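You operate a simulated robot arm through the tools that you are given. There is no shell and no other tool.

You are at the controls of a simulated robot arm. One attempt, no reset.

TASK
Drive one test peg each from heads 2 and 3 with one press.
Fine: push their test blocks in, press the carriage's test button once, pull them out again.

The check looks at the end state, three seconds after you hand in, the way a careful person would. Anything else that was tipped, shoved, dropped, spilled or broken makes it a failure.

THE ROBOT
A 6-joint arm with a two-finger gripper, fixed in place. Base frame: the origin is at the foot of the arm, x ahead of it, y to its left, z up. Readings come in mm, degrees, newtons and seconds.
Its first joint turns from -166.0 to 166.0 degrees. Payload 2.45 kg.
The tool frame sits at the grasp point between the pads (the TCP): z along the fingers, y along the line on which they close. The tips reach 20 mm beyond it. The gripper opens to 140 mm. The gripper's body begins 168 mm behind the TCP.
Orientation is that of the tool frame in the base frame, as a unit quaternion [x, y, z, w]. With the fingers straight down and closing along the base's y, the tool's x points along the base's -x, its y along +y and its z along -z.

THE INTERFACE
- The arm moves only by the tool drive_tool. Its argument "targets" is a list of rows, each a list of 3 entries, a list of its own where there are three numbers: the shift along the tool's x, y, z in mm, then the turn, a rotation vector about the tool's x, y, z in degrees, then the opening, from 0 (shut) to 1 (fully open). In form: [[[x, y, z], [ax, ay, az], claw], ...]. A call has 1 to 20 rows; each row shifts and turns the commanded pose from where the row before left it, along the tool's axes as they then stand. Each row takes 0.2 s and may step no farther than 50 mm and 8.6 degrees from the row before; otherwise, or with a gripper value out of range, the whole call is refused. A pose out of reach is approached as far as the arm can. The call stops where the force on the tool passes 90 N (or 10 N more than at its start, if that is more) or the arm is blocked; 0.2 s more then pass. Each finger travels about 45 mm/s and halts on what it meets, pressing with about 40 N; the grip force reading is that of the motor and also rises with nothing between the fingers. The clock runs only during rows and for 0.2 s after the last one: add rows that do not move to give the fingers time. The reply holds the time, the measured pose of the TCP, the force on the tool along the base axes, the opening and the grip force, in the units named above and with some noise, with the torque about the TCP (base axes, N m) and any sound that the robot's microphone picked up.
- Cameras (640 x 400 px; columns grow to the right, rows downward): "scene" is fixed at [220.5, -648.6, 1575.8]; the picture's right is [0.67, -0.74, 0.00], its down [-0.35, -0.31, -0.88] and it looks along [0.66, 0.59, -0.47] (base axes); focal length 307 px, centre (320, 200). "wrist" rides on the gripper at [78, 11, -209] in the tool frame; the picture's right is [-0.14, 0.99, 0.00], its down [-0.92, -0.13, -0.37] and it looks along [-0.36, -0.05, 0.93] (tool axes); focal length 280 px, centre (320, 200). There is no depth. A picture from a camera that has moved, and an enlarged one, comes with that camera's place and axes in the base frame and with its lens.
- grab_frame(camera): a new picture of that camera. The clock stands still meanwhile.
- inspect(camera, box): a new picture of the part [left, top, right, bottom] of that camera's present view, enlarged. The clock stands still meanwhile.
- sign_off(): hands the job in; it is judged then, once.

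Places have to be worked out from the pictures, the camera data and where the tool is seen. Open the gripper and draw the arm clear of the work before you hand the job in, unless the task says otherwise.

The tools are called after "Request:" as a command line: name --argument value ..., lists and objects as JSON in quotes. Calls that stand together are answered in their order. drive_tool: Moves the arm, as the interface text tells. Its arguments: {"type":"object","properties":{"targets":{"type":"array","items":{"type":"array"}}},"required":["targets"]} The other tools are called the same way: grab_frame (camera) takes a picture; inspect (camera, box) takes an enlarged picture of a part of a camera's view; sign_off () hands the job in.

At the start:

```text
t: 0.0
tool_pos: [563.5, -47.5, 1460.2]
tool_rot: [-0.002, 1.0, -0.001, 0.001]
force: [-0.4, -0.2, 0.1]
ft_torque: [-0.01, 0.03, 0.0]
opening: 140.1
grasp_force: 0.0
```

scene: 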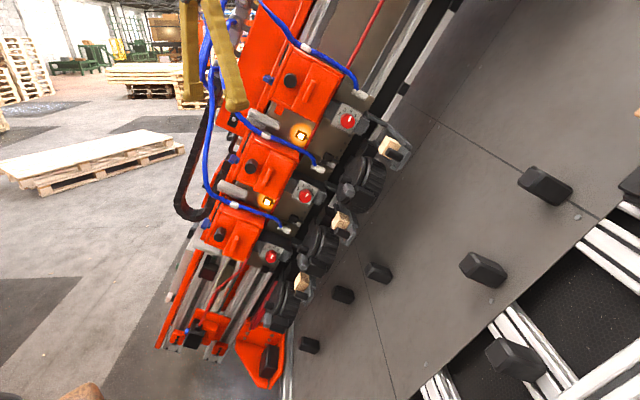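
wrist: 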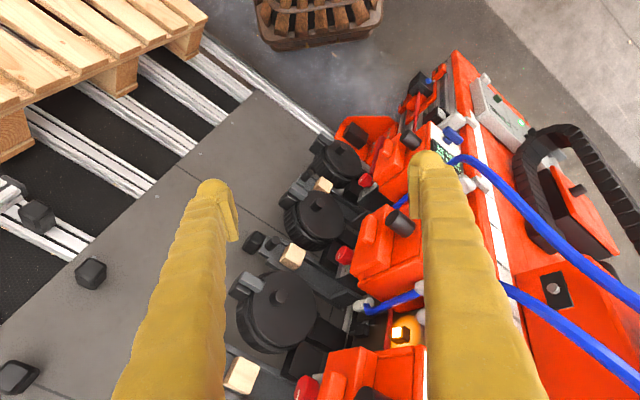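

I start by looking closely at the machine from both cameras to understand the heads, test blocks and the carriage's test button.

Request:
inspect --camera "scene" --box '[150, 0, 310, 100]'

Request:
inspect --camera "scene" --box '[260, 60, 420, 160]'

Request:
inspect --camera "scene" --box '[220, 140, 380, 240]'

Request:
inspect --camera "scene" --box '[150, 220, 310, 320]'

Request:
inspect --camera "scene" --box '[150, 300, 310, 400]'

Request:
inspect --camera "wrist" --box '[320, 40, 480, 140]'

Request:
inspect --camera "wrist" --box '[220, 120, 420, 245]'

Request:
inspect --camera "wrist" --box '[220, 240, 460, 400]'

Request:
inspect --camera "wrist" --box '[420, 40, 640, 180]'

```text
4.00 times, centred on (230, 50) of scene
camera zoom: at [220.5, -648.6, 1575.8], right [0.67, -0.74, 0.0], down [-0.35, -0.31, -0.88], along [0.66, 0.59, -0.47], focal length 1226 px, centre (680, 800)
```

zoom: 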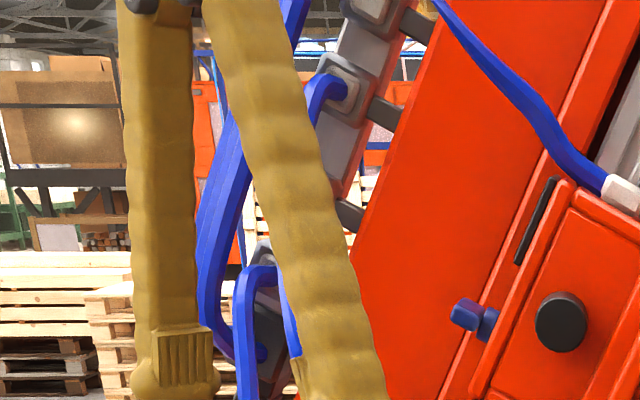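

```text
4.00 times, centred on (340, 110) of scene
camera zoom: at [220.5, -648.6, 1575.8], right [0.67, -0.74, 0.0], down [-0.35, -0.31, -0.88], along [0.66, 0.59, -0.47], focal length 1226 px, centre (240, 560)
```

zoom: 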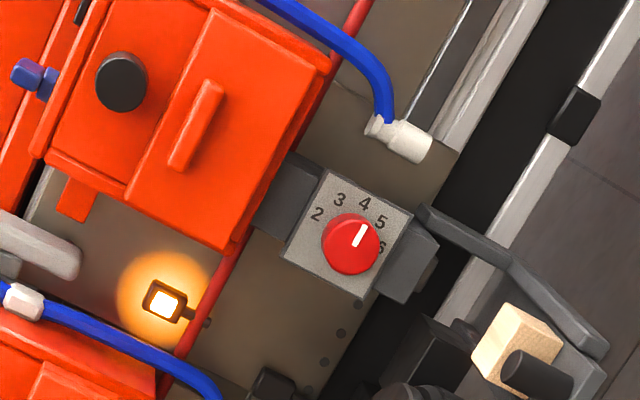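

```text
4.00 times, centred on (300, 190) of scene
camera zoom: at [220.5, -648.6, 1575.8], right [0.67, -0.74, 0.0], down [-0.35, -0.31, -0.88], along [0.66, 0.59, -0.47], focal length 1226 px, centre (400, 240)
```

zoom: 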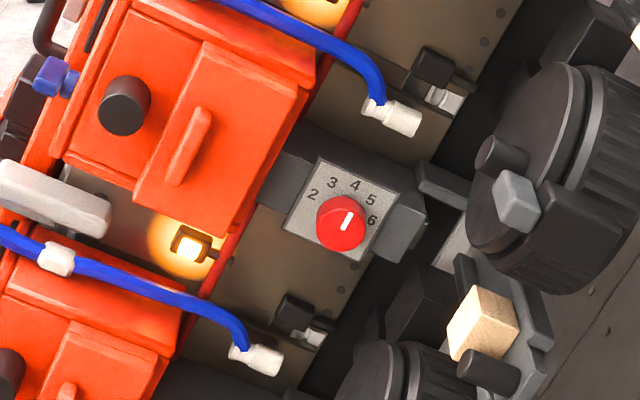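

```text
4.00 times, centred on (230, 270) of scene
camera zoom: at [220.5, -648.6, 1575.8], right [0.67, -0.74, 0.0], down [-0.35, -0.31, -0.88], along [0.66, 0.59, -0.47], focal length 1226 px, centre (680, -80)
```

zoom: 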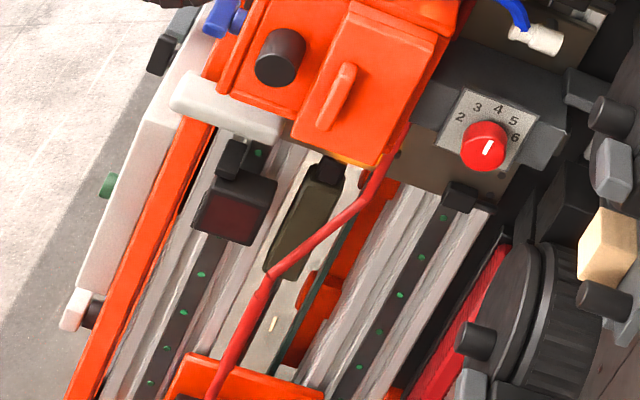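

```text
4.00 times, centred on (230, 350) of scene
camera zoom: at [220.5, -648.6, 1575.8], right [0.67, -0.74, 0.0], down [-0.35, -0.31, -0.88], along [0.66, 0.59, -0.47], focal length 1226 px, centre (680, -400)
```

zoom: 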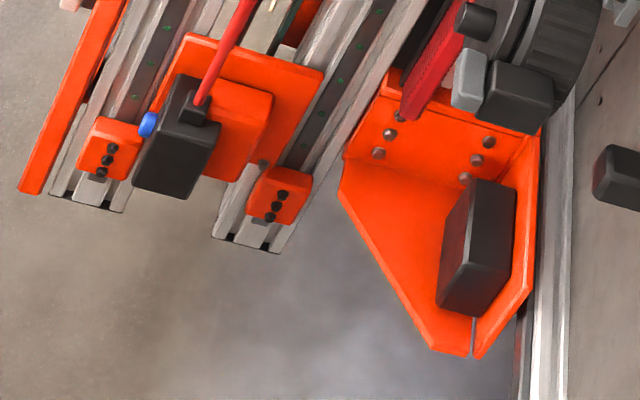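

```text
4.00 times, centred on (400, 90) of wrist
camera zoom: at [485.0, -35.8, 1669.4], right [0.14, 0.99, 0.0], down [0.92, -0.13, 0.37], along [0.37, -0.05, -0.93], focal length 1122 px, centre (0, 640)
```

zoom: 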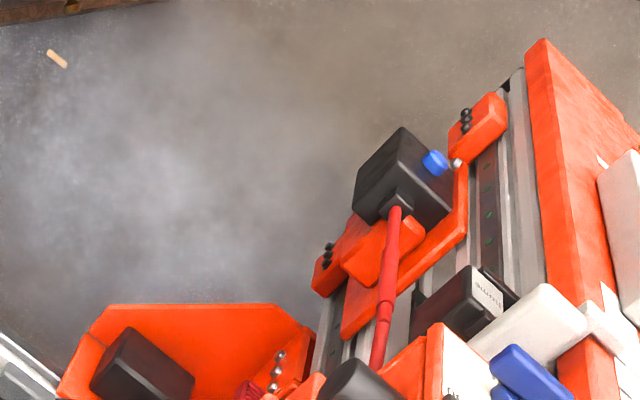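

```text
3.20 times, centred on (320, 182) of wrist
camera zoom: at [485.0, -35.8, 1669.4], right [0.14, 0.99, 0.0], down [0.92, -0.13, 0.37], along [0.37, -0.05, -0.93], focal length 897 px, centre (320, 256)
```

zoom: 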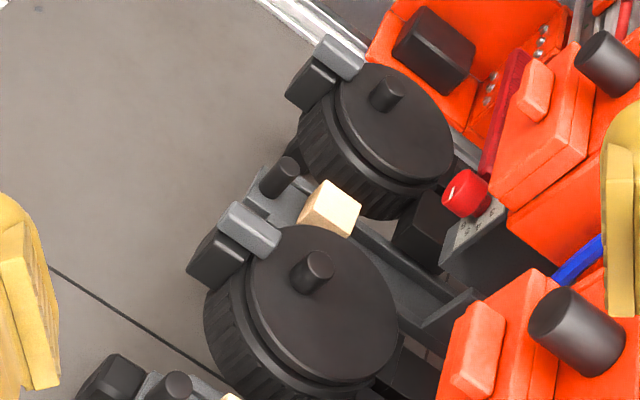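

```text
2.50 times, centred on (340, 320) of wrist
camera zoom: at [485.0, -35.8, 1669.4], right [0.14, 0.99, 0.0], down [0.92, -0.13, 0.37], along [0.37, -0.05, -0.93], focal length 701 px, centre (270, -100)
```

zoom: 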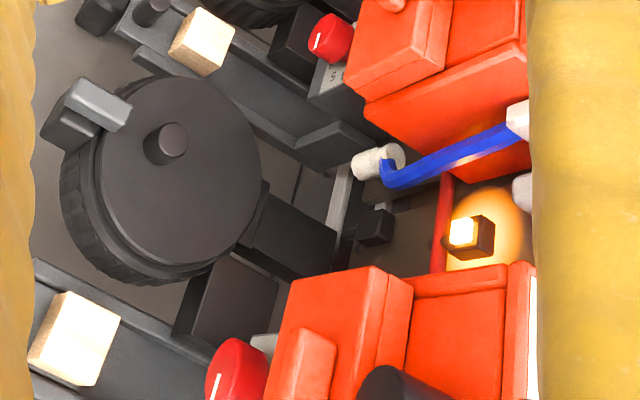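

```text
2.86 times, centred on (530, 110) of wrist
camera zoom: at [485.0, -35.8, 1669.4], right [0.14, 0.99, 0.0], down [0.92, -0.13, 0.37], along [0.37, -0.05, -0.93], focal length 801 px, centre (-280, 457)
```

zoom: 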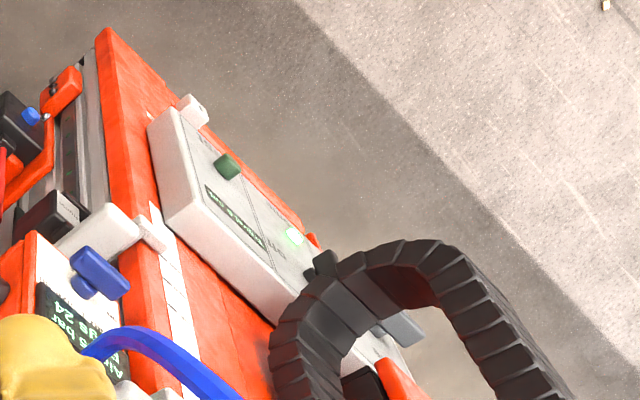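

The machine seems to be a multi-head peg driver on a beam; I need to find head numbers, labels, test blocks and the test button. I zoom further into the labelled parts.

Request:
inspect --camera "wrist" --box '[460, 70, 540, 120]'

Request:
inspect --camera "wrist" --box '[420, 110, 500, 160]'

Request:
inspect --camera "wrist" --box '[390, 60, 470, 110]'

Request:
inspect --camera "wrist" --box '[500, 100, 640, 188]'

Request:
inspect --camera "wrist" --box '[480, 240, 640, 340]'

Request:
inspect --camera "scene" --box '[180, 220, 260, 270]'

Request:
inspect --camera "scene" --box '[160, 310, 240, 360]'

Request:
inspect --camera "scene" --box '[460, 150, 640, 262]'

```text
8.00 times, centred on (500, 95) of wrist
camera zoom: at [485.0, -35.8, 1669.4], right [0.14, 0.99, 0.0], down [0.92, -0.13, 0.37], along [0.37, -0.05, -0.93], focal length 2243 px, centre (-1120, 1040)
```

zoom: 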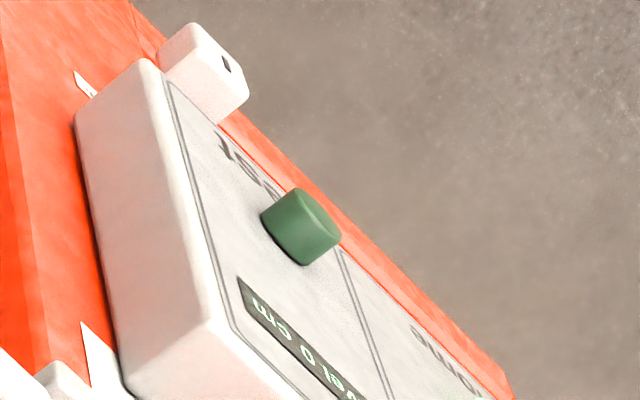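

```text
8.00 times, centred on (460, 135) of wrist
camera zoom: at [485.0, -35.8, 1669.4], right [0.14, 0.99, 0.0], down [0.92, -0.13, 0.37], along [0.37, -0.05, -0.93], focal length 2243 px, centre (-800, 720)
```

zoom: 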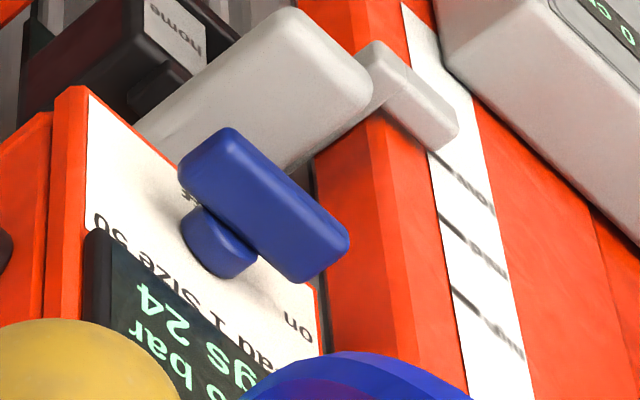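

```text
8.00 times, centred on (430, 85) of wrist
camera zoom: at [485.0, -35.8, 1669.4], right [0.14, 0.99, 0.0], down [0.92, -0.13, 0.37], along [0.37, -0.05, -0.93], focal length 2243 px, centre (-560, 1120)
```

zoom: 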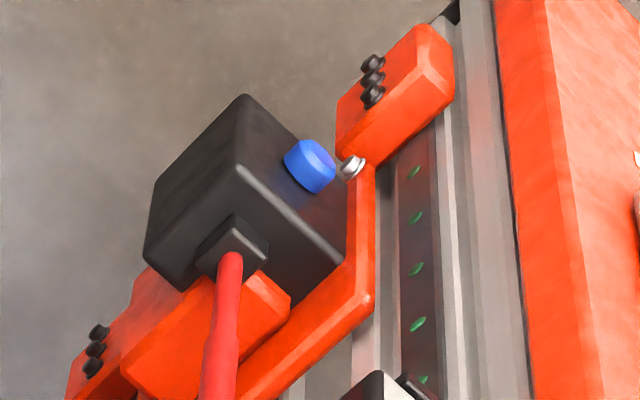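

```text
4.55 times, centred on (570, 144) of wrist
camera zoom: at [485.0, -35.8, 1669.4], right [0.14, 0.99, 0.0], down [0.92, -0.13, 0.37], along [0.37, -0.05, -0.93], focal length 1274 px, centre (-816, 454)
```

zoom: 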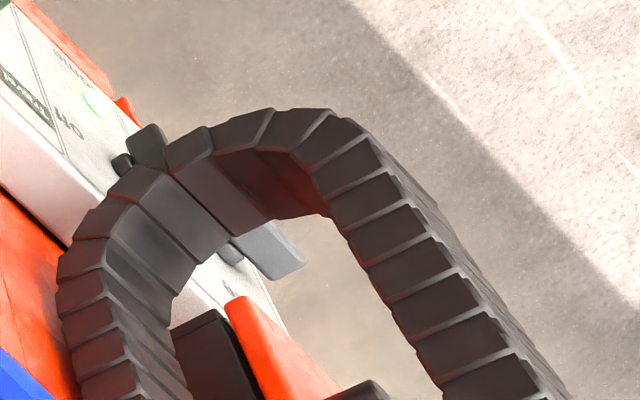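

```text
4.00 times, centred on (560, 290) of wrist
camera zoom: at [485.0, -35.8, 1669.4], right [0.14, 0.99, 0.0], down [0.92, -0.13, 0.37], along [0.37, -0.05, -0.93], focal length 1122 px, centre (-640, -160)
```

zoom: 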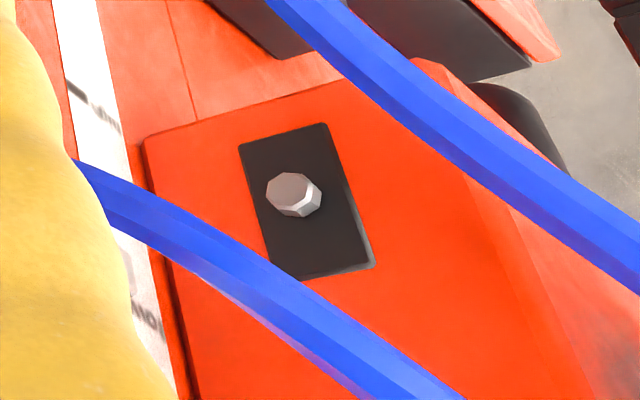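

```text
8.00 times, centred on (220, 245) of scene
camera zoom: at [220.5, -648.6, 1575.8], right [0.67, -0.74, 0.0], down [-0.35, -0.31, -0.88], along [0.66, 0.59, -0.47], focal length 2453 px, centre (1120, -160)
```

zoom: 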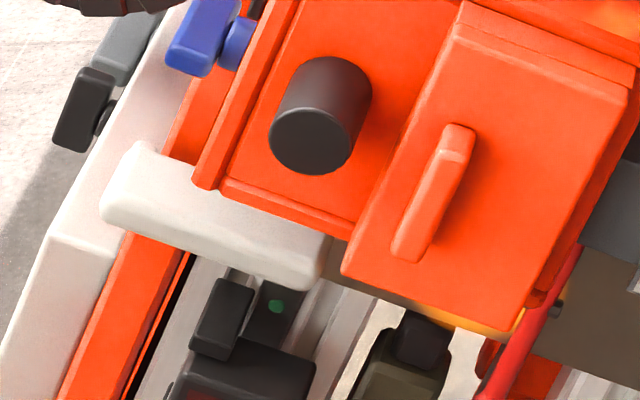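

```text
8.00 times, centred on (200, 335) of scene
camera zoom: at [220.5, -648.6, 1575.8], right [0.67, -0.74, 0.0], down [-0.35, -0.31, -0.88], along [0.66, 0.59, -0.47], focal length 2453 px, centre (1280, -880)
```

zoom: 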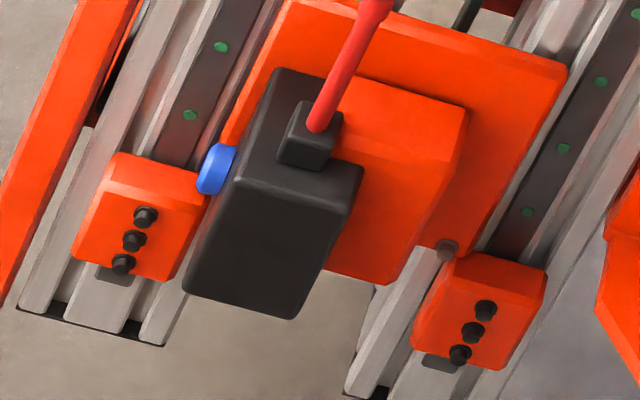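

```text
3.56 times, centred on (550, 206) of scene
camera zoom: at [220.5, -648.6, 1575.8], right [0.67, -0.74, 0.0], down [-0.35, -0.31, -0.88], along [0.66, 0.59, -0.47], focal length 1090 px, centre (-498, 179)
```

zoom: 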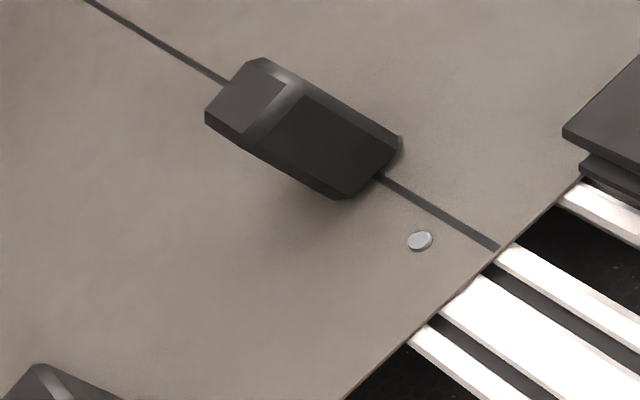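

Triangulating from both views, the mast with three heads leans in a vertical plane facing (-0.7,-0.7,0), with heads' dials at about [752,61,888], [842,-30,1125], [931,-119,1367], and tan blocks on small trays with dark knobs in front. I turn the tool to face the machine, while backing off, to read the labels.

Request:
drive_tool --targets '[[[20, -20, -5], [0, 0, -7.5], 1], [[20, -20, -5], [0, 0, -7.5], 1], [[20, -15, 0], [0, 0, -7.5], 1], [[20, -15, 0], [0, 0, -7.5], 1], [[20, -10, 0], [0, 0, -7.5], 1], [[20, 0, 0], [0, 0, -7.5], 1], [[0, 0, 0], [0, -8, 0], 1], [[0, 0, 0], [0, -8, 0], 1], [[0, 0, 0], [0, -8, 0], 1]]'

Request:
grab_frame --camera "wrist"

Request:
grab_frame --camera "scene"

```text
t: 2.2
tool_pos: [498.2, -179.3, 1437.5]
tool_rot: [-0.37, 0.906, 0.107, 0.175]
force: [0.1, -0.1, 0.9]
ft_torque: [0.0, 0.01, 0.01]
opening: 139.8
grasp_force: 0.1
stopped in row 9: the arm was blocked; the commanded pose is now the measured one
```

```text
taken
camera wrist: at [389.1, -290.0, 1599.1], right [-0.61, 0.78, 0.12], down [0.61, 0.37, 0.69], along [0.5, 0.5, -0.71], focal length 280 px, centre (320, 200)
```

wrist: 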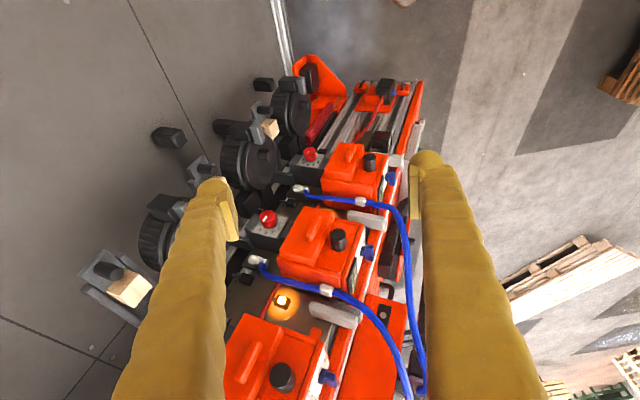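

```text
taken
```

scene: 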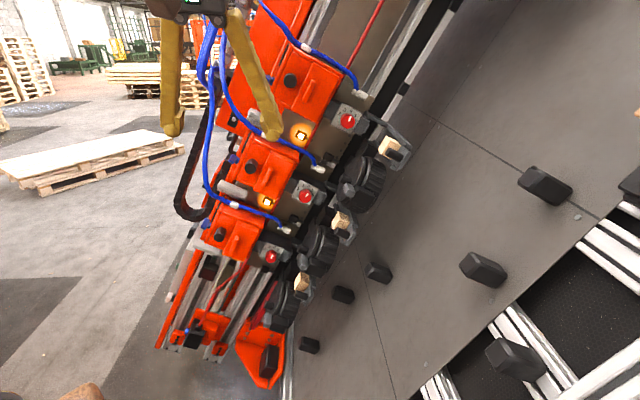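

The arm was blocked near this tilt (perhaps a joint limit), with no contact force. The view is good; I zoom in for labels before moving lower.

Request:
inspect --camera "wrist" --box '[330, 130, 430, 192]'

Request:
inspect --camera "wrist" --box '[310, 200, 410, 262]'

Request:
inspect --camera "wrist" --box '[240, 300, 400, 400]'

Request:
inspect --camera "wrist" --box '[230, 80, 330, 142]'

Request:
inspect --camera "wrist" --box '[180, 120, 300, 195]'

Request:
inspect --camera "wrist" --box '[60, 200, 220, 300]'

Request:
inspect --camera "wrist" --box '[340, 70, 440, 132]'

```text
6.40 times, centred on (380, 161) of wrist
camera zoom: at [389.1, -290.0, 1599.1], right [-0.61, 0.78, 0.12], down [0.61, 0.37, 0.69], along [0.5, 0.5, -0.71], focal length 1794 px, centre (-64, 450)
```

zoom: 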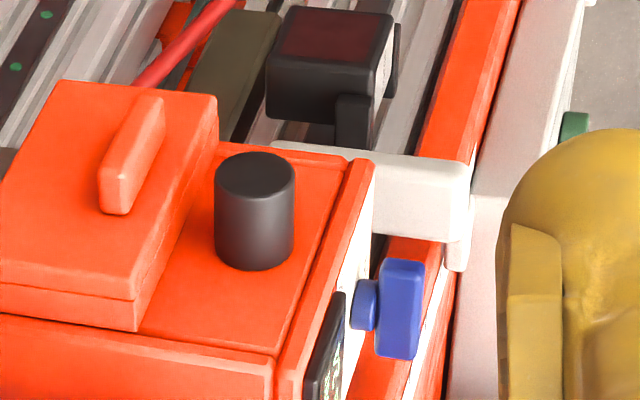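

```text
6.40 times, centred on (360, 231) of wrist
camera zoom: at [389.1, -290.0, 1599.1], right [-0.61, 0.78, 0.12], down [0.61, 0.37, 0.69], along [0.5, 0.5, -0.71], focal length 1794 px, centre (64, 2)
```

zoom: 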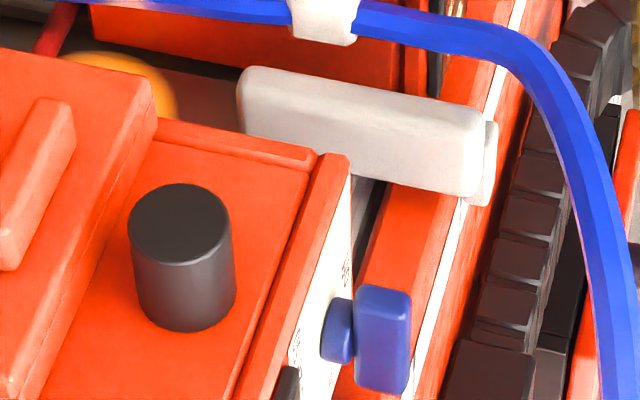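

```text
4.00 times, centred on (320, 350) of wrist
camera zoom: at [389.1, -290.0, 1599.1], right [-0.61, 0.78, 0.12], down [0.61, 0.37, 0.69], along [0.5, 0.5, -0.71], focal length 1122 px, centre (320, -400)
```

zoom: 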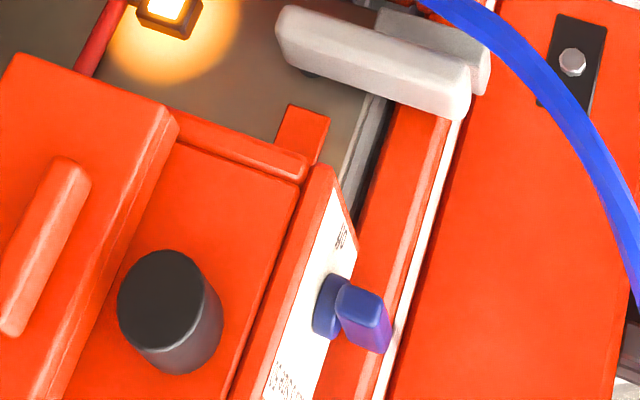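

```text
6.40 times, centred on (280, 111) of wrist
camera zoom: at [389.1, -290.0, 1599.1], right [-0.61, 0.78, 0.12], down [0.61, 0.37, 0.69], along [0.5, 0.5, -0.71], focal length 1794 px, centre (576, 770)
```

zoom: 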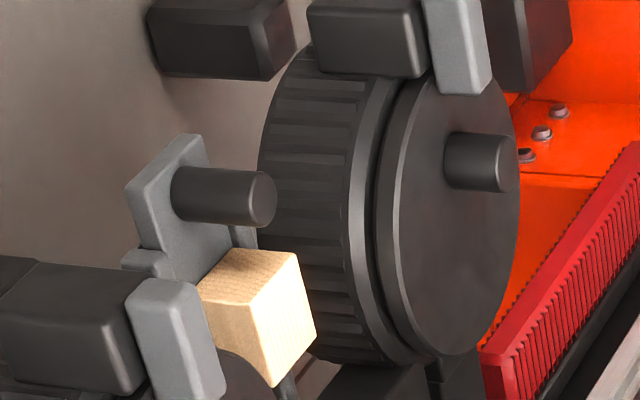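

```text
5.33 times, centred on (240, 158) of wrist
camera zoom: at [389.1, -290.0, 1599.1], right [-0.61, 0.78, 0.12], down [0.61, 0.37, 0.69], along [0.5, 0.5, -0.71], focal length 1495 px, centre (747, 427)
```

zoom: 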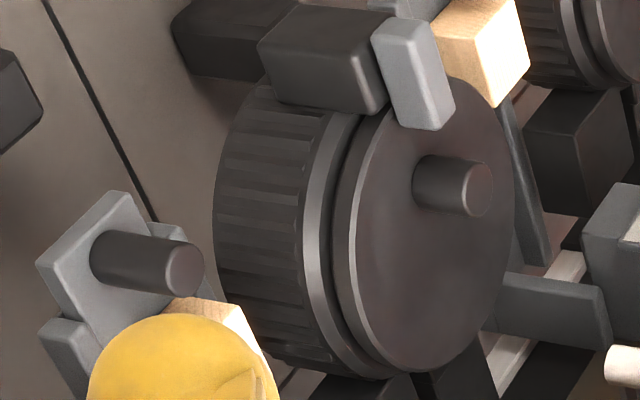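

```text
4.00 times, centred on (140, 250) of wrist
camera zoom: at [389.1, -290.0, 1599.1], right [-0.61, 0.78, 0.12], down [0.61, 0.37, 0.69], along [0.5, 0.5, -0.71], focal length 1122 px, centre (1040, 0)
```

zoom: 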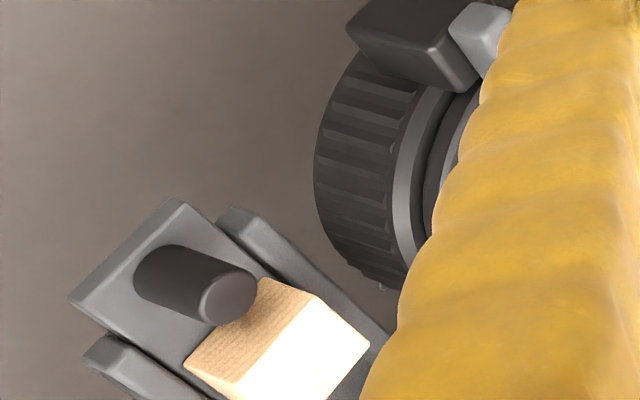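

```text
6.40 times, centred on (390, 101) of wrist
camera zoom: at [389.1, -290.0, 1599.1], right [-0.61, 0.78, 0.12], down [0.61, 0.37, 0.69], along [0.5, 0.5, -0.71], focal length 1794 px, centre (-128, 834)
```

zoom: 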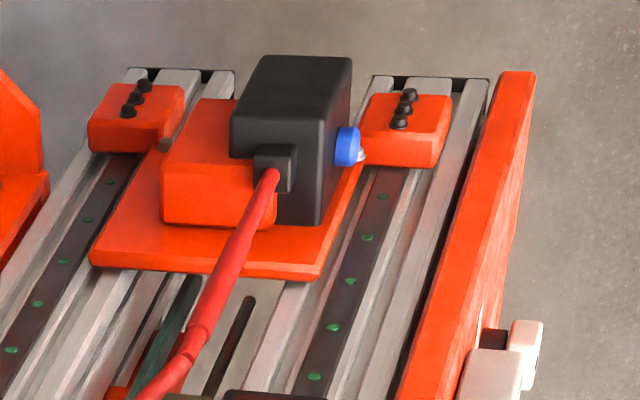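

The tray assemblies have a handle pin standing out along the table normal; the labels (pegs, "on" valve, "test") face the other side of the mast (+y side). I untilt and swing round to that side at a safe distance to read the labels.

Request:
drive_tool --targets '[[[0, 0, 0], [0, 8, 0], 1], [[0, 0, 0], [0, 8, 0], 1], [[0, 0, 0], [0, 8, 0], 1], [[-32.5, 32.5, 8], [0, 0, 8.2], 1], [[-27.6, 36.8, 8], [0, 0, 8.2], 1], [[-22, 40.4, 8], [0, 0, 8.2], 1], [[-16, 43.1, 8], [0, 0, 8.2], 1], [[-9.7, 45, 8], [0, 0, 8.2], 1], [[-3.2, 45.9, 8], [0, 0, 8.2], 1], [[3.4, 45.9, 8], [0, 0, 8.2], 1], [[9.9, 44.9, 8], [0, 0, 8.2], 1], [[16.2, 43.1, 8], [0, 0, 8.2], 1], [[22.2, 40.3, 8], [0, 0, 8.2], 1], [[27.7, 36.7, 8], [0, 0, 8.2], 1]]'

Request:
grab_frame --camera "wrist"

Request:
grab_frame --camera "scene"

```text
t: 5.2
tool_pos: [493.9, 326.7, 1372.4]
tool_rot: [0.384, 0.923, 0.008, -0.03]
force: [-1.3, 0.4, 0.2]
ft_torque: [0.03, -0.04, -0.04]
opening: 140.2
grasp_force: 0.1
```

```text
taken
camera wrist: at [456.8, 382.6, 1587.1], right [0.8, 0.6, -0.02], down [0.58, -0.76, 0.31], along [0.18, -0.26, -0.95], focal length 280 px, centre (320, 200)
```

wrist: 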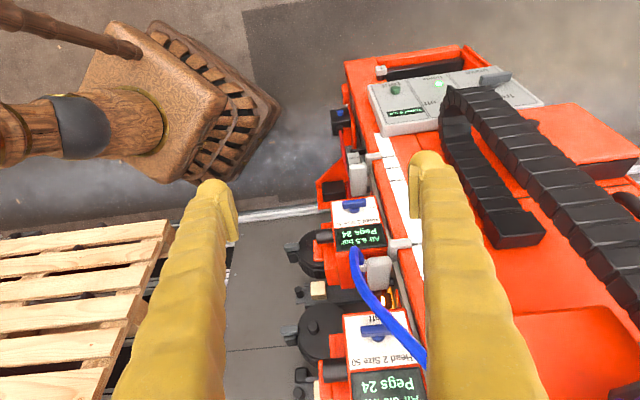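

```text
taken
```

scene: 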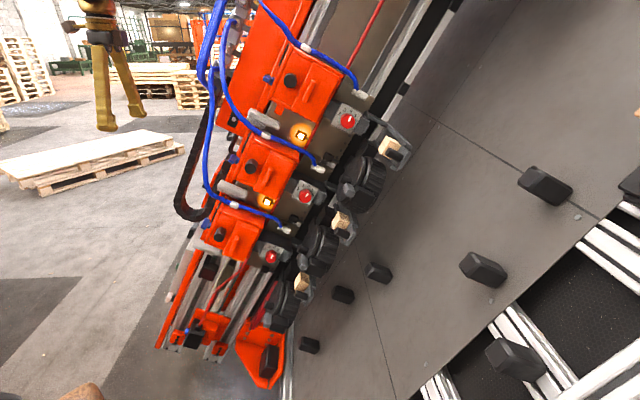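

The head labels are now visible from this side. I zoom in on the labels, the control box and the second head's panel.

Request:
inspect --camera "wrist" --box '[360, 50, 560, 175]'

Request:
inspect --camera "wrist" --box '[310, 180, 430, 255]'

Request:
inspect --camera "wrist" --box '[300, 300, 440, 400]'

Request:
inspect --camera "wrist" --box '[310, 90, 430, 190]'

Request:
inspect --camera "wrist" --box '[260, 240, 360, 400]'

```text
3.20 times, centred on (460, 112) of wrist
camera zoom: at [456.8, 382.6, 1587.1], right [0.8, 0.6, -0.02], down [0.58, -0.76, 0.31], along [0.18, -0.26, -0.95], focal length 897 px, centre (-128, 480)
```

zoom: 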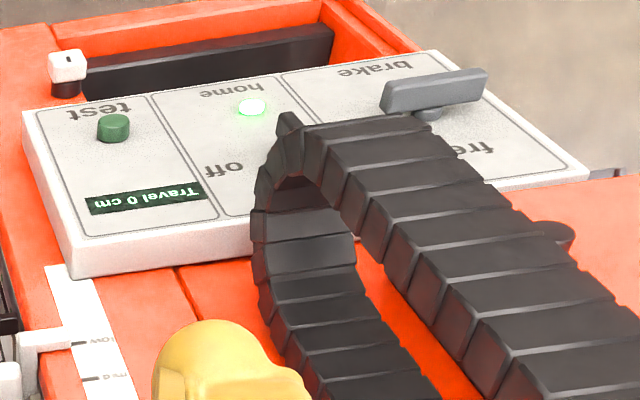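

```text
5.33 times, centred on (370, 218) of wrist
camera zoom: at [456.8, 382.6, 1587.1], right [0.8, 0.6, -0.02], down [0.58, -0.76, 0.31], along [0.18, -0.26, -0.95], focal length 1495 px, centre (53, 107)
```

zoom: 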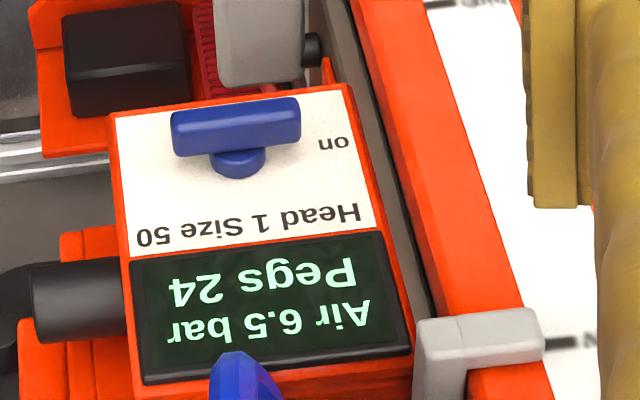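

```text
4.00 times, centred on (370, 350) of wrist
camera zoom: at [456.8, 382.6, 1587.1], right [0.8, 0.6, -0.02], down [0.58, -0.76, 0.31], along [0.18, -0.26, -0.95], focal length 1122 px, centre (120, -400)
```

zoom: 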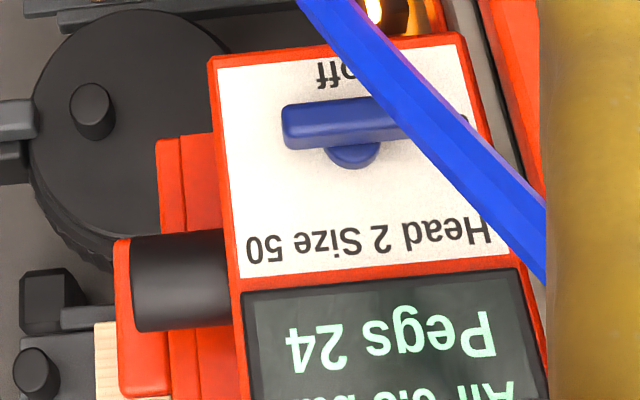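

```text
4.00 times, centred on (370, 140) of wrist
camera zoom: at [456.8, 382.6, 1587.1], right [0.8, 0.6, -0.02], down [0.58, -0.76, 0.31], along [0.18, -0.26, -0.95], focal length 1122 px, centre (120, 440)
```

zoom: 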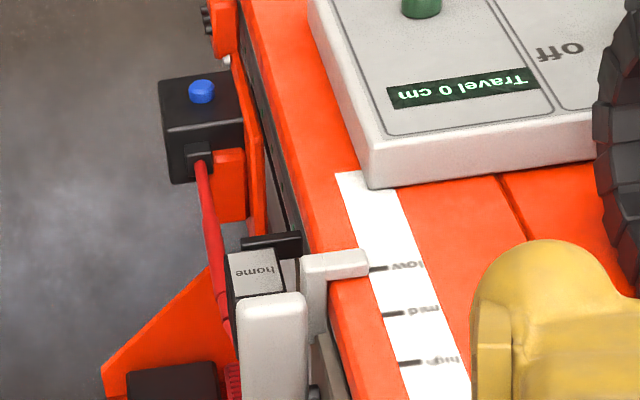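

```text
2.50 times, centred on (310, 320) of wrist
camera zoom: at [456.8, 382.6, 1587.1], right [0.8, 0.6, -0.02], down [0.58, -0.76, 0.31], along [0.18, -0.26, -0.95], focal length 701 px, centre (345, -100)
```

zoom: 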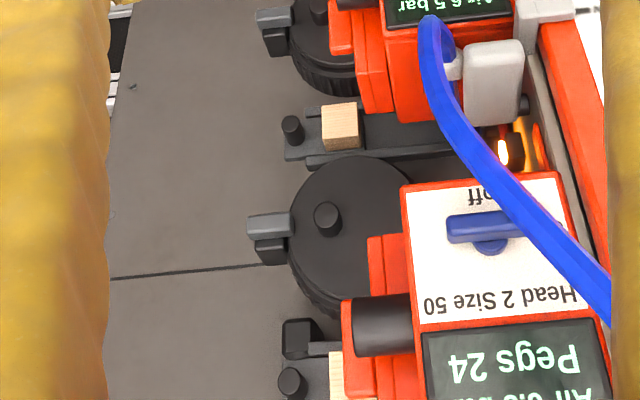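

The panel reads "Head 1 Size 50 / Pegs 24 / Air 6.5 bar" (bottom), "Head 2" (middle), so Head 3 is the top; the control box has the green "test" button, a home lamp and a brake lever. I tilt forward to see heads 2 and 3's labels and valves.

Request:
drive_tool --targets '[[[0, 0, 0], [0, -8, 0], 1], [[0, 0, 0], [0, -8, 0], 1], [[0, 0, 0], [0, -8, 0], 1], [[0, 0, 0], [0, -8, 0], 1]]'

Request:
grab_frame --camera "wrist"

```text
t: 6.2
tool_pos: [492.1, 328.9, 1372.0]
tool_rot: [0.37, 0.896, -0.097, 0.226]
force: [0.8, -0.1, 0.2]
ft_torque: [0.0, 0.01, 0.01]
opening: 140.0
grasp_force: 0.0
```

```text
taken
camera wrist: at [381.6, 456.4, 1518.1], right [0.79, 0.61, 0.06], down [0.36, -0.53, 0.76], along [0.5, -0.58, -0.64], focal length 280 px, centre (320, 200)
```

wrist: 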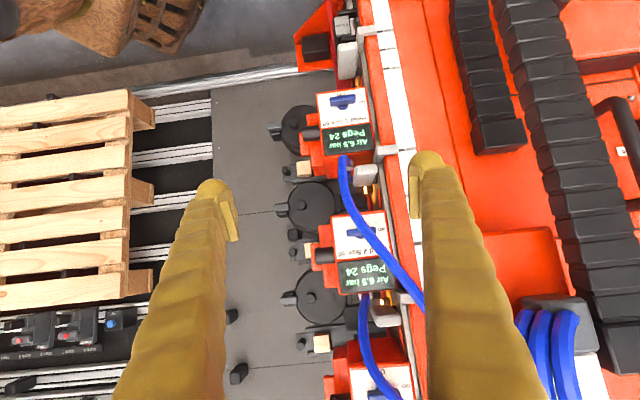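

Request:
inspect --camera "wrist" --box '[300, 190, 420, 265]'

Request:
inspect --camera "wrist" --box '[300, 320, 428, 400]'

Request:
inspect --camera "wrist" --box '[340, 20, 440, 82]'

Request:
inspect --camera "wrist" --box '[0, 300, 120, 375]'

Request:
inspect --camera "wrist" --box '[260, 90, 380, 165]'

Request:
inspect --camera "wrist" --box '[230, 220, 350, 295]'

Request:
inspect --camera "wrist" --box '[340, 140, 440, 202]'

```text
5.33 times, centred on (360, 228) of wrist
camera zoom: at [381.6, 456.4, 1518.1], right [0.79, 0.61, 0.06], down [0.36, -0.53, 0.76], along [0.5, -0.58, -0.64], focal length 1495 px, centre (107, 53)
```

zoom: 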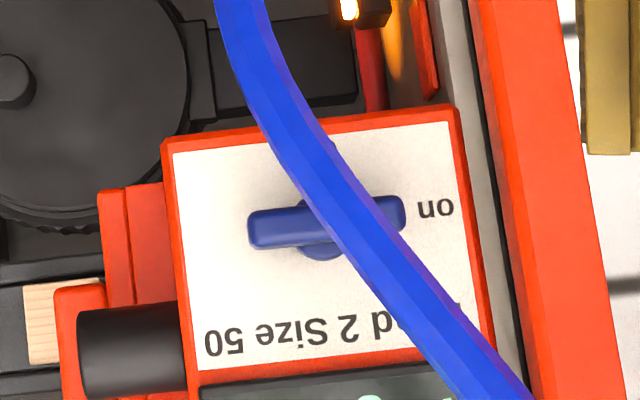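

```text
5.00 times, centred on (364, 360) of wrist
camera zoom: at [381.6, 456.4, 1518.1], right [0.79, 0.61, 0.06], down [0.36, -0.53, 0.76], along [0.5, -0.58, -0.64], focal length 1402 px, centre (100, -600)
```

zoom: 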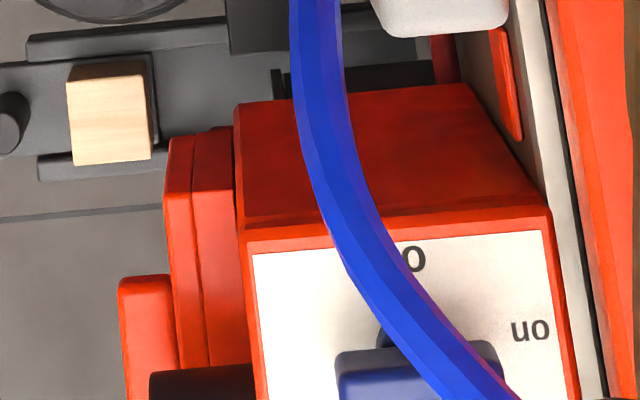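

```text
6.40 times, centred on (390, 51) of wrist
camera zoom: at [381.6, 456.4, 1518.1], right [0.79, 0.61, 0.06], down [0.36, -0.53, 0.76], along [0.5, -0.58, -0.64], focal length 1794 px, centre (-128, 1154)
```

zoom: 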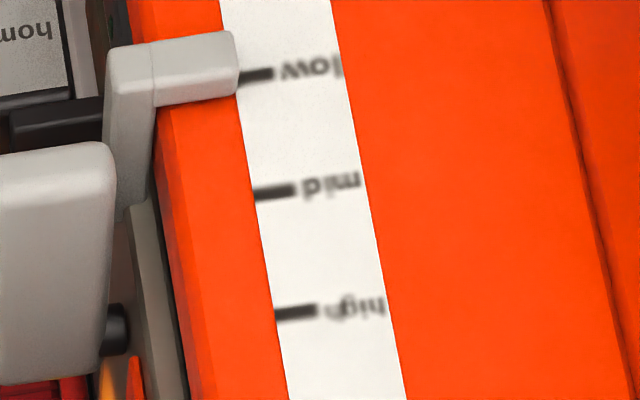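

```text
5.33 times, centred on (60, 338) of wrist
camera zoom: at [381.6, 456.4, 1518.1], right [0.79, 0.61, 0.06], down [0.36, -0.53, 0.76], along [0.5, -0.58, -0.64], focal length 1495 px, centre (1707, -533)
```

zoom: 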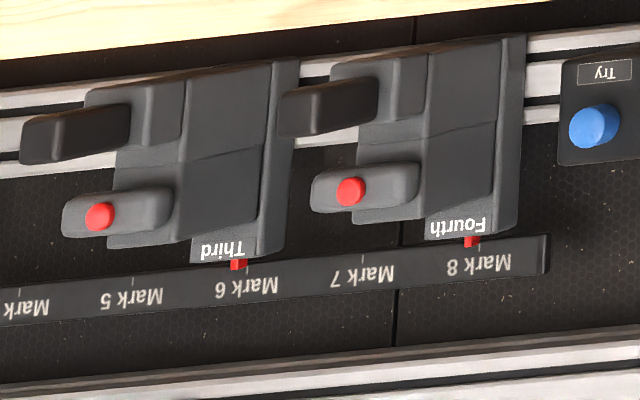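

```text
5.33 times, centred on (320, 128) of wrist
camera zoom: at [381.6, 456.4, 1518.1], right [0.79, 0.61, 0.06], down [0.36, -0.53, 0.76], along [0.5, -0.58, -0.64], focal length 1495 px, centre (320, 587)
```

zoom: 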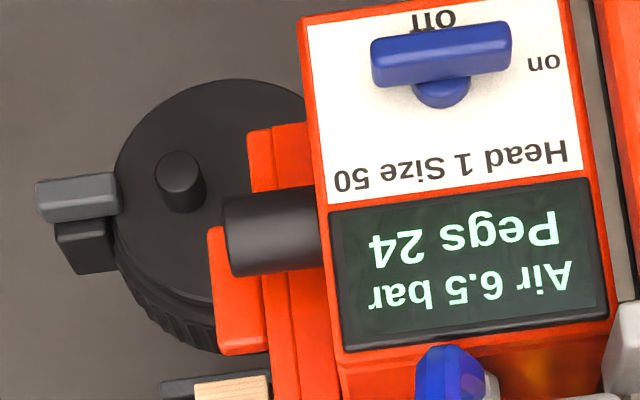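

```text
5.33 times, centred on (290, 258) of wrist
camera zoom: at [381.6, 456.4, 1518.1], right [0.79, 0.61, 0.06], down [0.36, -0.53, 0.76], along [0.5, -0.58, -0.64], focal length 1495 px, centre (480, -107)
```

zoom: 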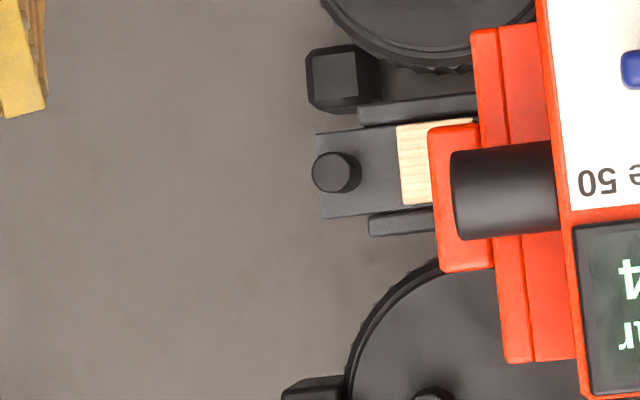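

```text
6.40 times, centred on (390, 171) of wrist
camera zoom: at [381.6, 456.4, 1518.1], right [0.79, 0.61, 0.06], down [0.36, -0.53, 0.76], along [0.5, -0.58, -0.64], focal length 1794 px, centre (-128, 386)
```

zoom: 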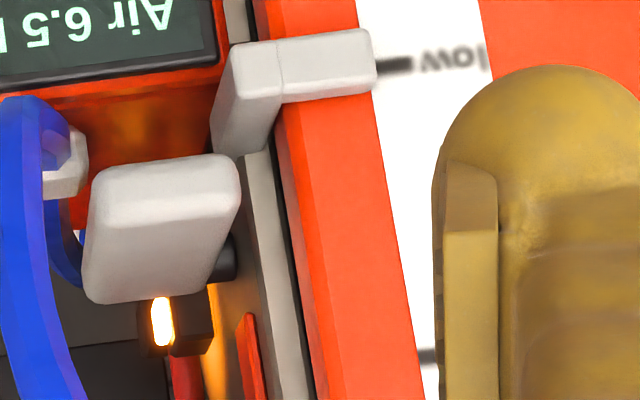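

All three valves appear to be "on". Now I need accurate positions of the tray pins for heads 2 and 3; I zoom in with the scene camera on trays 2 and 3.

Request:
inspect --camera "scene" --box '[360, 120, 440, 170]'

Request:
inspect --camera "scene" --box '[305, 195, 385, 245]'

Request:
inspect --camera "wrist" --box '[270, 320, 350, 370]'

Request:
inspect --camera "wrist" --box '[265, 225, 345, 275]'

```text
8.00 times, centred on (400, 145) of scene
camera zoom: at [220.5, -648.6, 1575.8], right [0.67, -0.74, 0.0], down [-0.35, -0.31, -0.88], along [0.66, 0.59, -0.47], focal length 2453 px, centre (-320, 640)
```

zoom: 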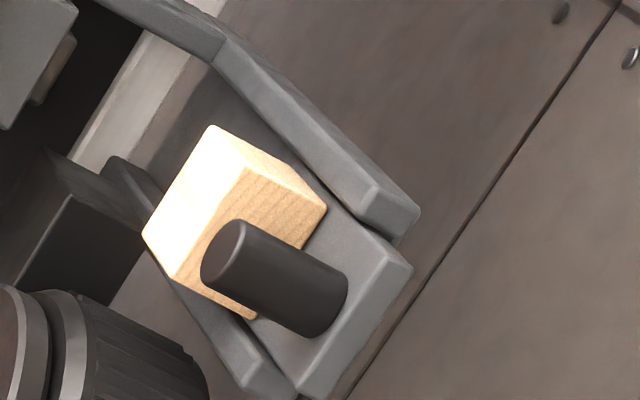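

```text
8.00 times, centred on (345, 220) of scene
camera zoom: at [220.5, -648.6, 1575.8], right [0.67, -0.74, 0.0], down [-0.35, -0.31, -0.88], along [0.66, 0.59, -0.47], focal length 2453 px, centre (120, 40)
```

zoom: 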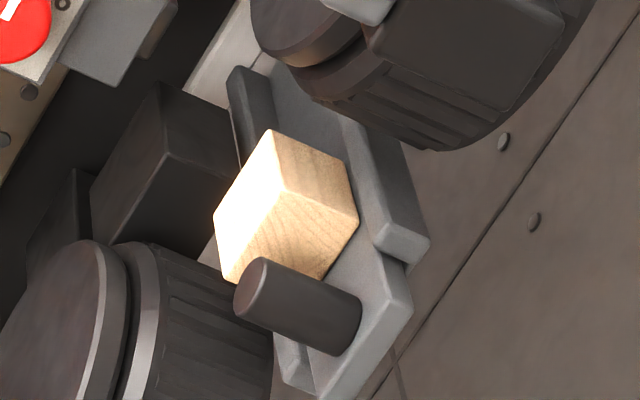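

```text
8.00 times, centred on (310, 345) of wrist
camera zoom: at [381.6, 456.4, 1518.1], right [0.79, 0.61, 0.06], down [0.36, -0.53, 0.76], along [0.5, -0.58, -0.64], focal length 2243 px, centre (400, -960)
```

zoom: 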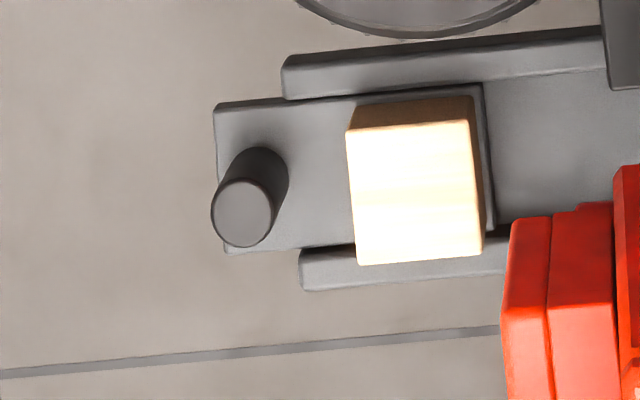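

```text
8.00 times, centred on (305, 250) of wrist
camera zoom: at [381.6, 456.4, 1518.1], right [0.79, 0.61, 0.06], down [0.36, -0.53, 0.76], along [0.5, -0.58, -0.64], focal length 2243 px, centre (440, -200)
```

zoom: 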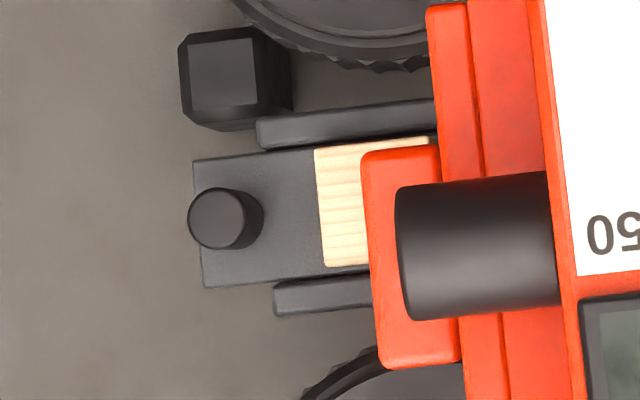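

Triangulated pin tips: pin 2 ≈ [808,-188,1079], pin 3 ≈ [896.5,-276,1317]; pins stand along the table normal w ≈ [-0.63,0.63,0.46] and trays slide along [0.71,0.71,0]. I move round the front at a safe distance, narrowing the gripper, keeping the present orientation.

Request:
drive_tool --targets '[[[-22.4, -33.4, 11.1], [0, 0, 0], 0.45], [[-22.4, -33.4, 11.1], [0, 0, 0], 0.45], [[-22.4, -33.4, 11.1], [0, 0, 0], 0.45], [[-22.4, -33.4, 11.1], [0, 0, 0], 0.45], [[-22.4, -33.4, 11.1], [0, 0, 0], 0.45], [[-22.4, -33.4, 11.1], [0, 0, 0], 0.45], [[-22.4, -33.4, 11.1], [0, 0, 0], 0.45], [[-27.3, -4.6, 33.8], [0, 0, 0], 0.45], [[-27.3, -4.6, 33.8], [0, 0, 0], 0.45], [[-27.3, -4.6, 33.8], [0, 0, 0], 0.45], [[-27.3, -4.6, 33.8], [0, 0, 0], 0.45], [[-27.3, -4.6, 33.8], [0, 0, 0], 0.45], [[-27.3, -4.6, 33.8], [0, 0, 0], 0.45]]'

Request:
grab_frame --camera "wrist"

Request:
grab_frame --camera "scene"

```text
t: 9.0
tool_pos: [601.7, -149.3, 1279.5]
tool_rot: [0.371, 0.895, -0.099, 0.226]
force: [0.2, 0.4, 0.3]
ft_torque: [-0.04, -0.03, 0.0]
opening: 62.8
grasp_force: 0.1
```

```text
taken
camera wrist: at [491.6, -22.0, 1425.1], right [0.79, 0.61, 0.06], down [0.36, -0.53, 0.76], along [0.5, -0.58, -0.64], focal length 280 px, centre (320, 200)
```

wrist: 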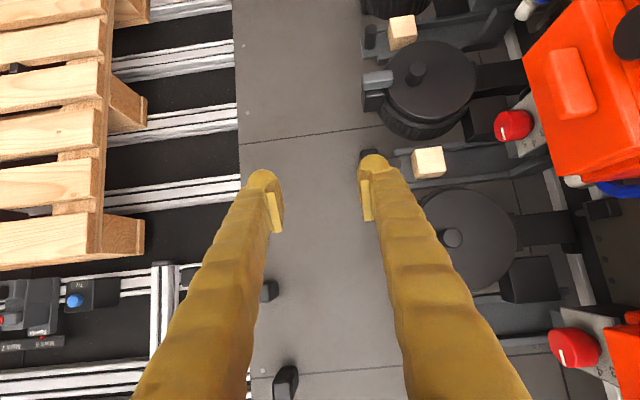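

```text
taken
```

scene: 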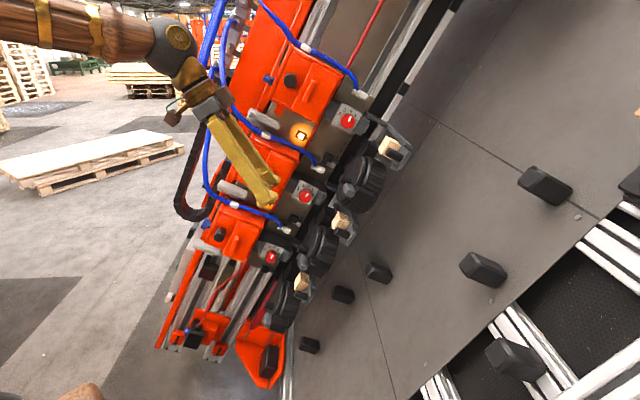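

Clear of everything. Now I rotate in place to the grasp orientation (fingers pointing forward-down between the tray-slide and table-normal directions, closing along the mast).

Request:
drive_tool --targets '[[[0, 0, 0], [-5.23, 0.8, 6.35], 0.45], [[0, 0, 0], [-5.23, 0.8, 6.35], 0.45], [[0, 0, 0], [-5.23, 0.8, 6.35], 0.45], [[0, 0, 0], [-5.23, 0.8, 6.35], 0.45], [[0, 0, 0], [-5.23, 0.8, 6.35], 0.45], [[0, 0, 0], [-5.23, 0.8, 6.35], 0.45], [[0, 0, 0], [-5.23, 0.8, 6.35], 0.45], [[0, 0, 0], [-5.23, 0.8, 6.35], 0.45], [[0, 0, 0], [-5.23, 0.8, 6.35], 0.45], [[0, 0, 0], [-5.23, 0.8, 6.35], 0.45], [[0, 0, 0], [-5.23, 0.8, 6.35], 0.45]]'

Request:
grab_frame --camera "wrist"

Request:
grab_frame --camera "scene"

```text
t: 10.7
tool_pos: [634.4, -55.6, 1259.3]
tool_rot: [0.541, 0.735, 0.311, 0.265]
force: [-0.3, 0.4, 0.2]
ft_torque: [0.0, -0.04, 0.0]
opening: 63.0
grasp_force: 0.1
stopped in row 8: the arm was blocked; the commanded pose is now the measured one
```

```text
taken
camera wrist: at [466.7, -13.4, 1402.4], right [0.66, 0.09, 0.74], down [-0.09, -0.98, 0.2], along [0.74, -0.2, -0.64], focal length 280 px, centre (320, 200)
```

wrist: 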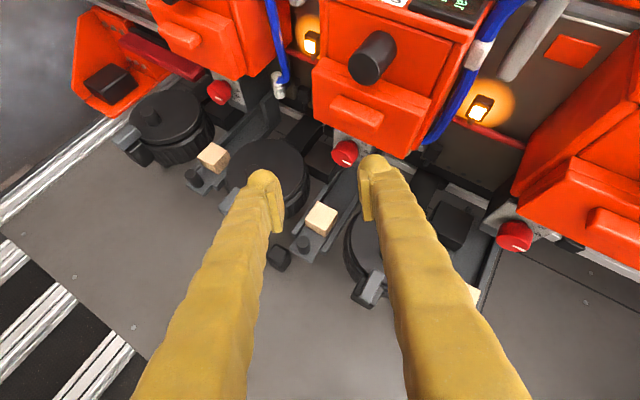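

```text
taken
```

scene: 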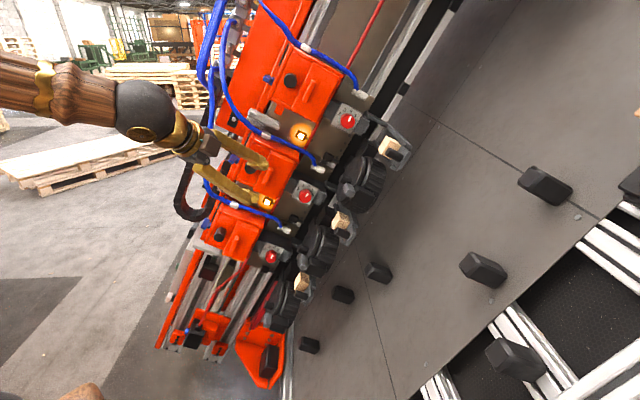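

The arm deviated (TCP drifted to [634,-56,1259]) - it hit a joint limit, so that roll direction is bad. I'll roll the opposite way (closing direction reversed, camera on the outer side), with the tool more along the table normal.

Request:
drive_tool --targets '[[[0, 0, 0], [2.45, -1.12, -7.65], 0.45], [[0, 0, 0], [2.45, -1.12, -7.65], 0.45], [[0, 0, 0], [2.45, -1.12, -7.65], 0.45], [[0, 0, 0], [2.45, -1.12, -7.65], 0.45], [[0, 0, 0], [2.45, -1.12, -7.65], 0.45], [[0, 0, 0], [2.45, -1.12, -7.65], 0.45]]'

Request:
grab_frame --camera "scene"

```text
t: 12.1
tool_pos: [632.6, -59.7, 1260.2]
tool_rot: [0.26, 0.903, 0.057, 0.338]
force: [0.0, 0.5, -0.1]
ft_torque: [0.03, 0.02, 0.03]
opening: 63.1
grasp_force: 0.1
```

```text
taken
```

scene: 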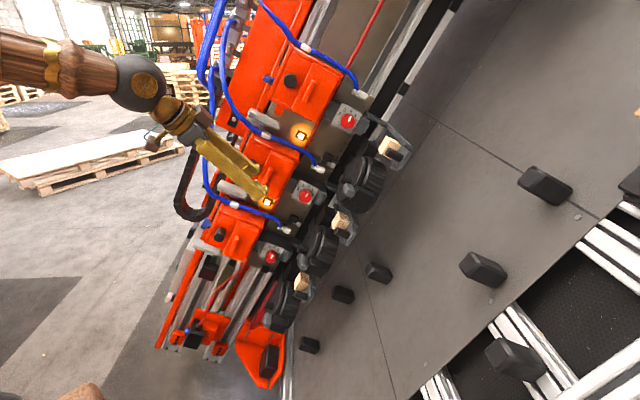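

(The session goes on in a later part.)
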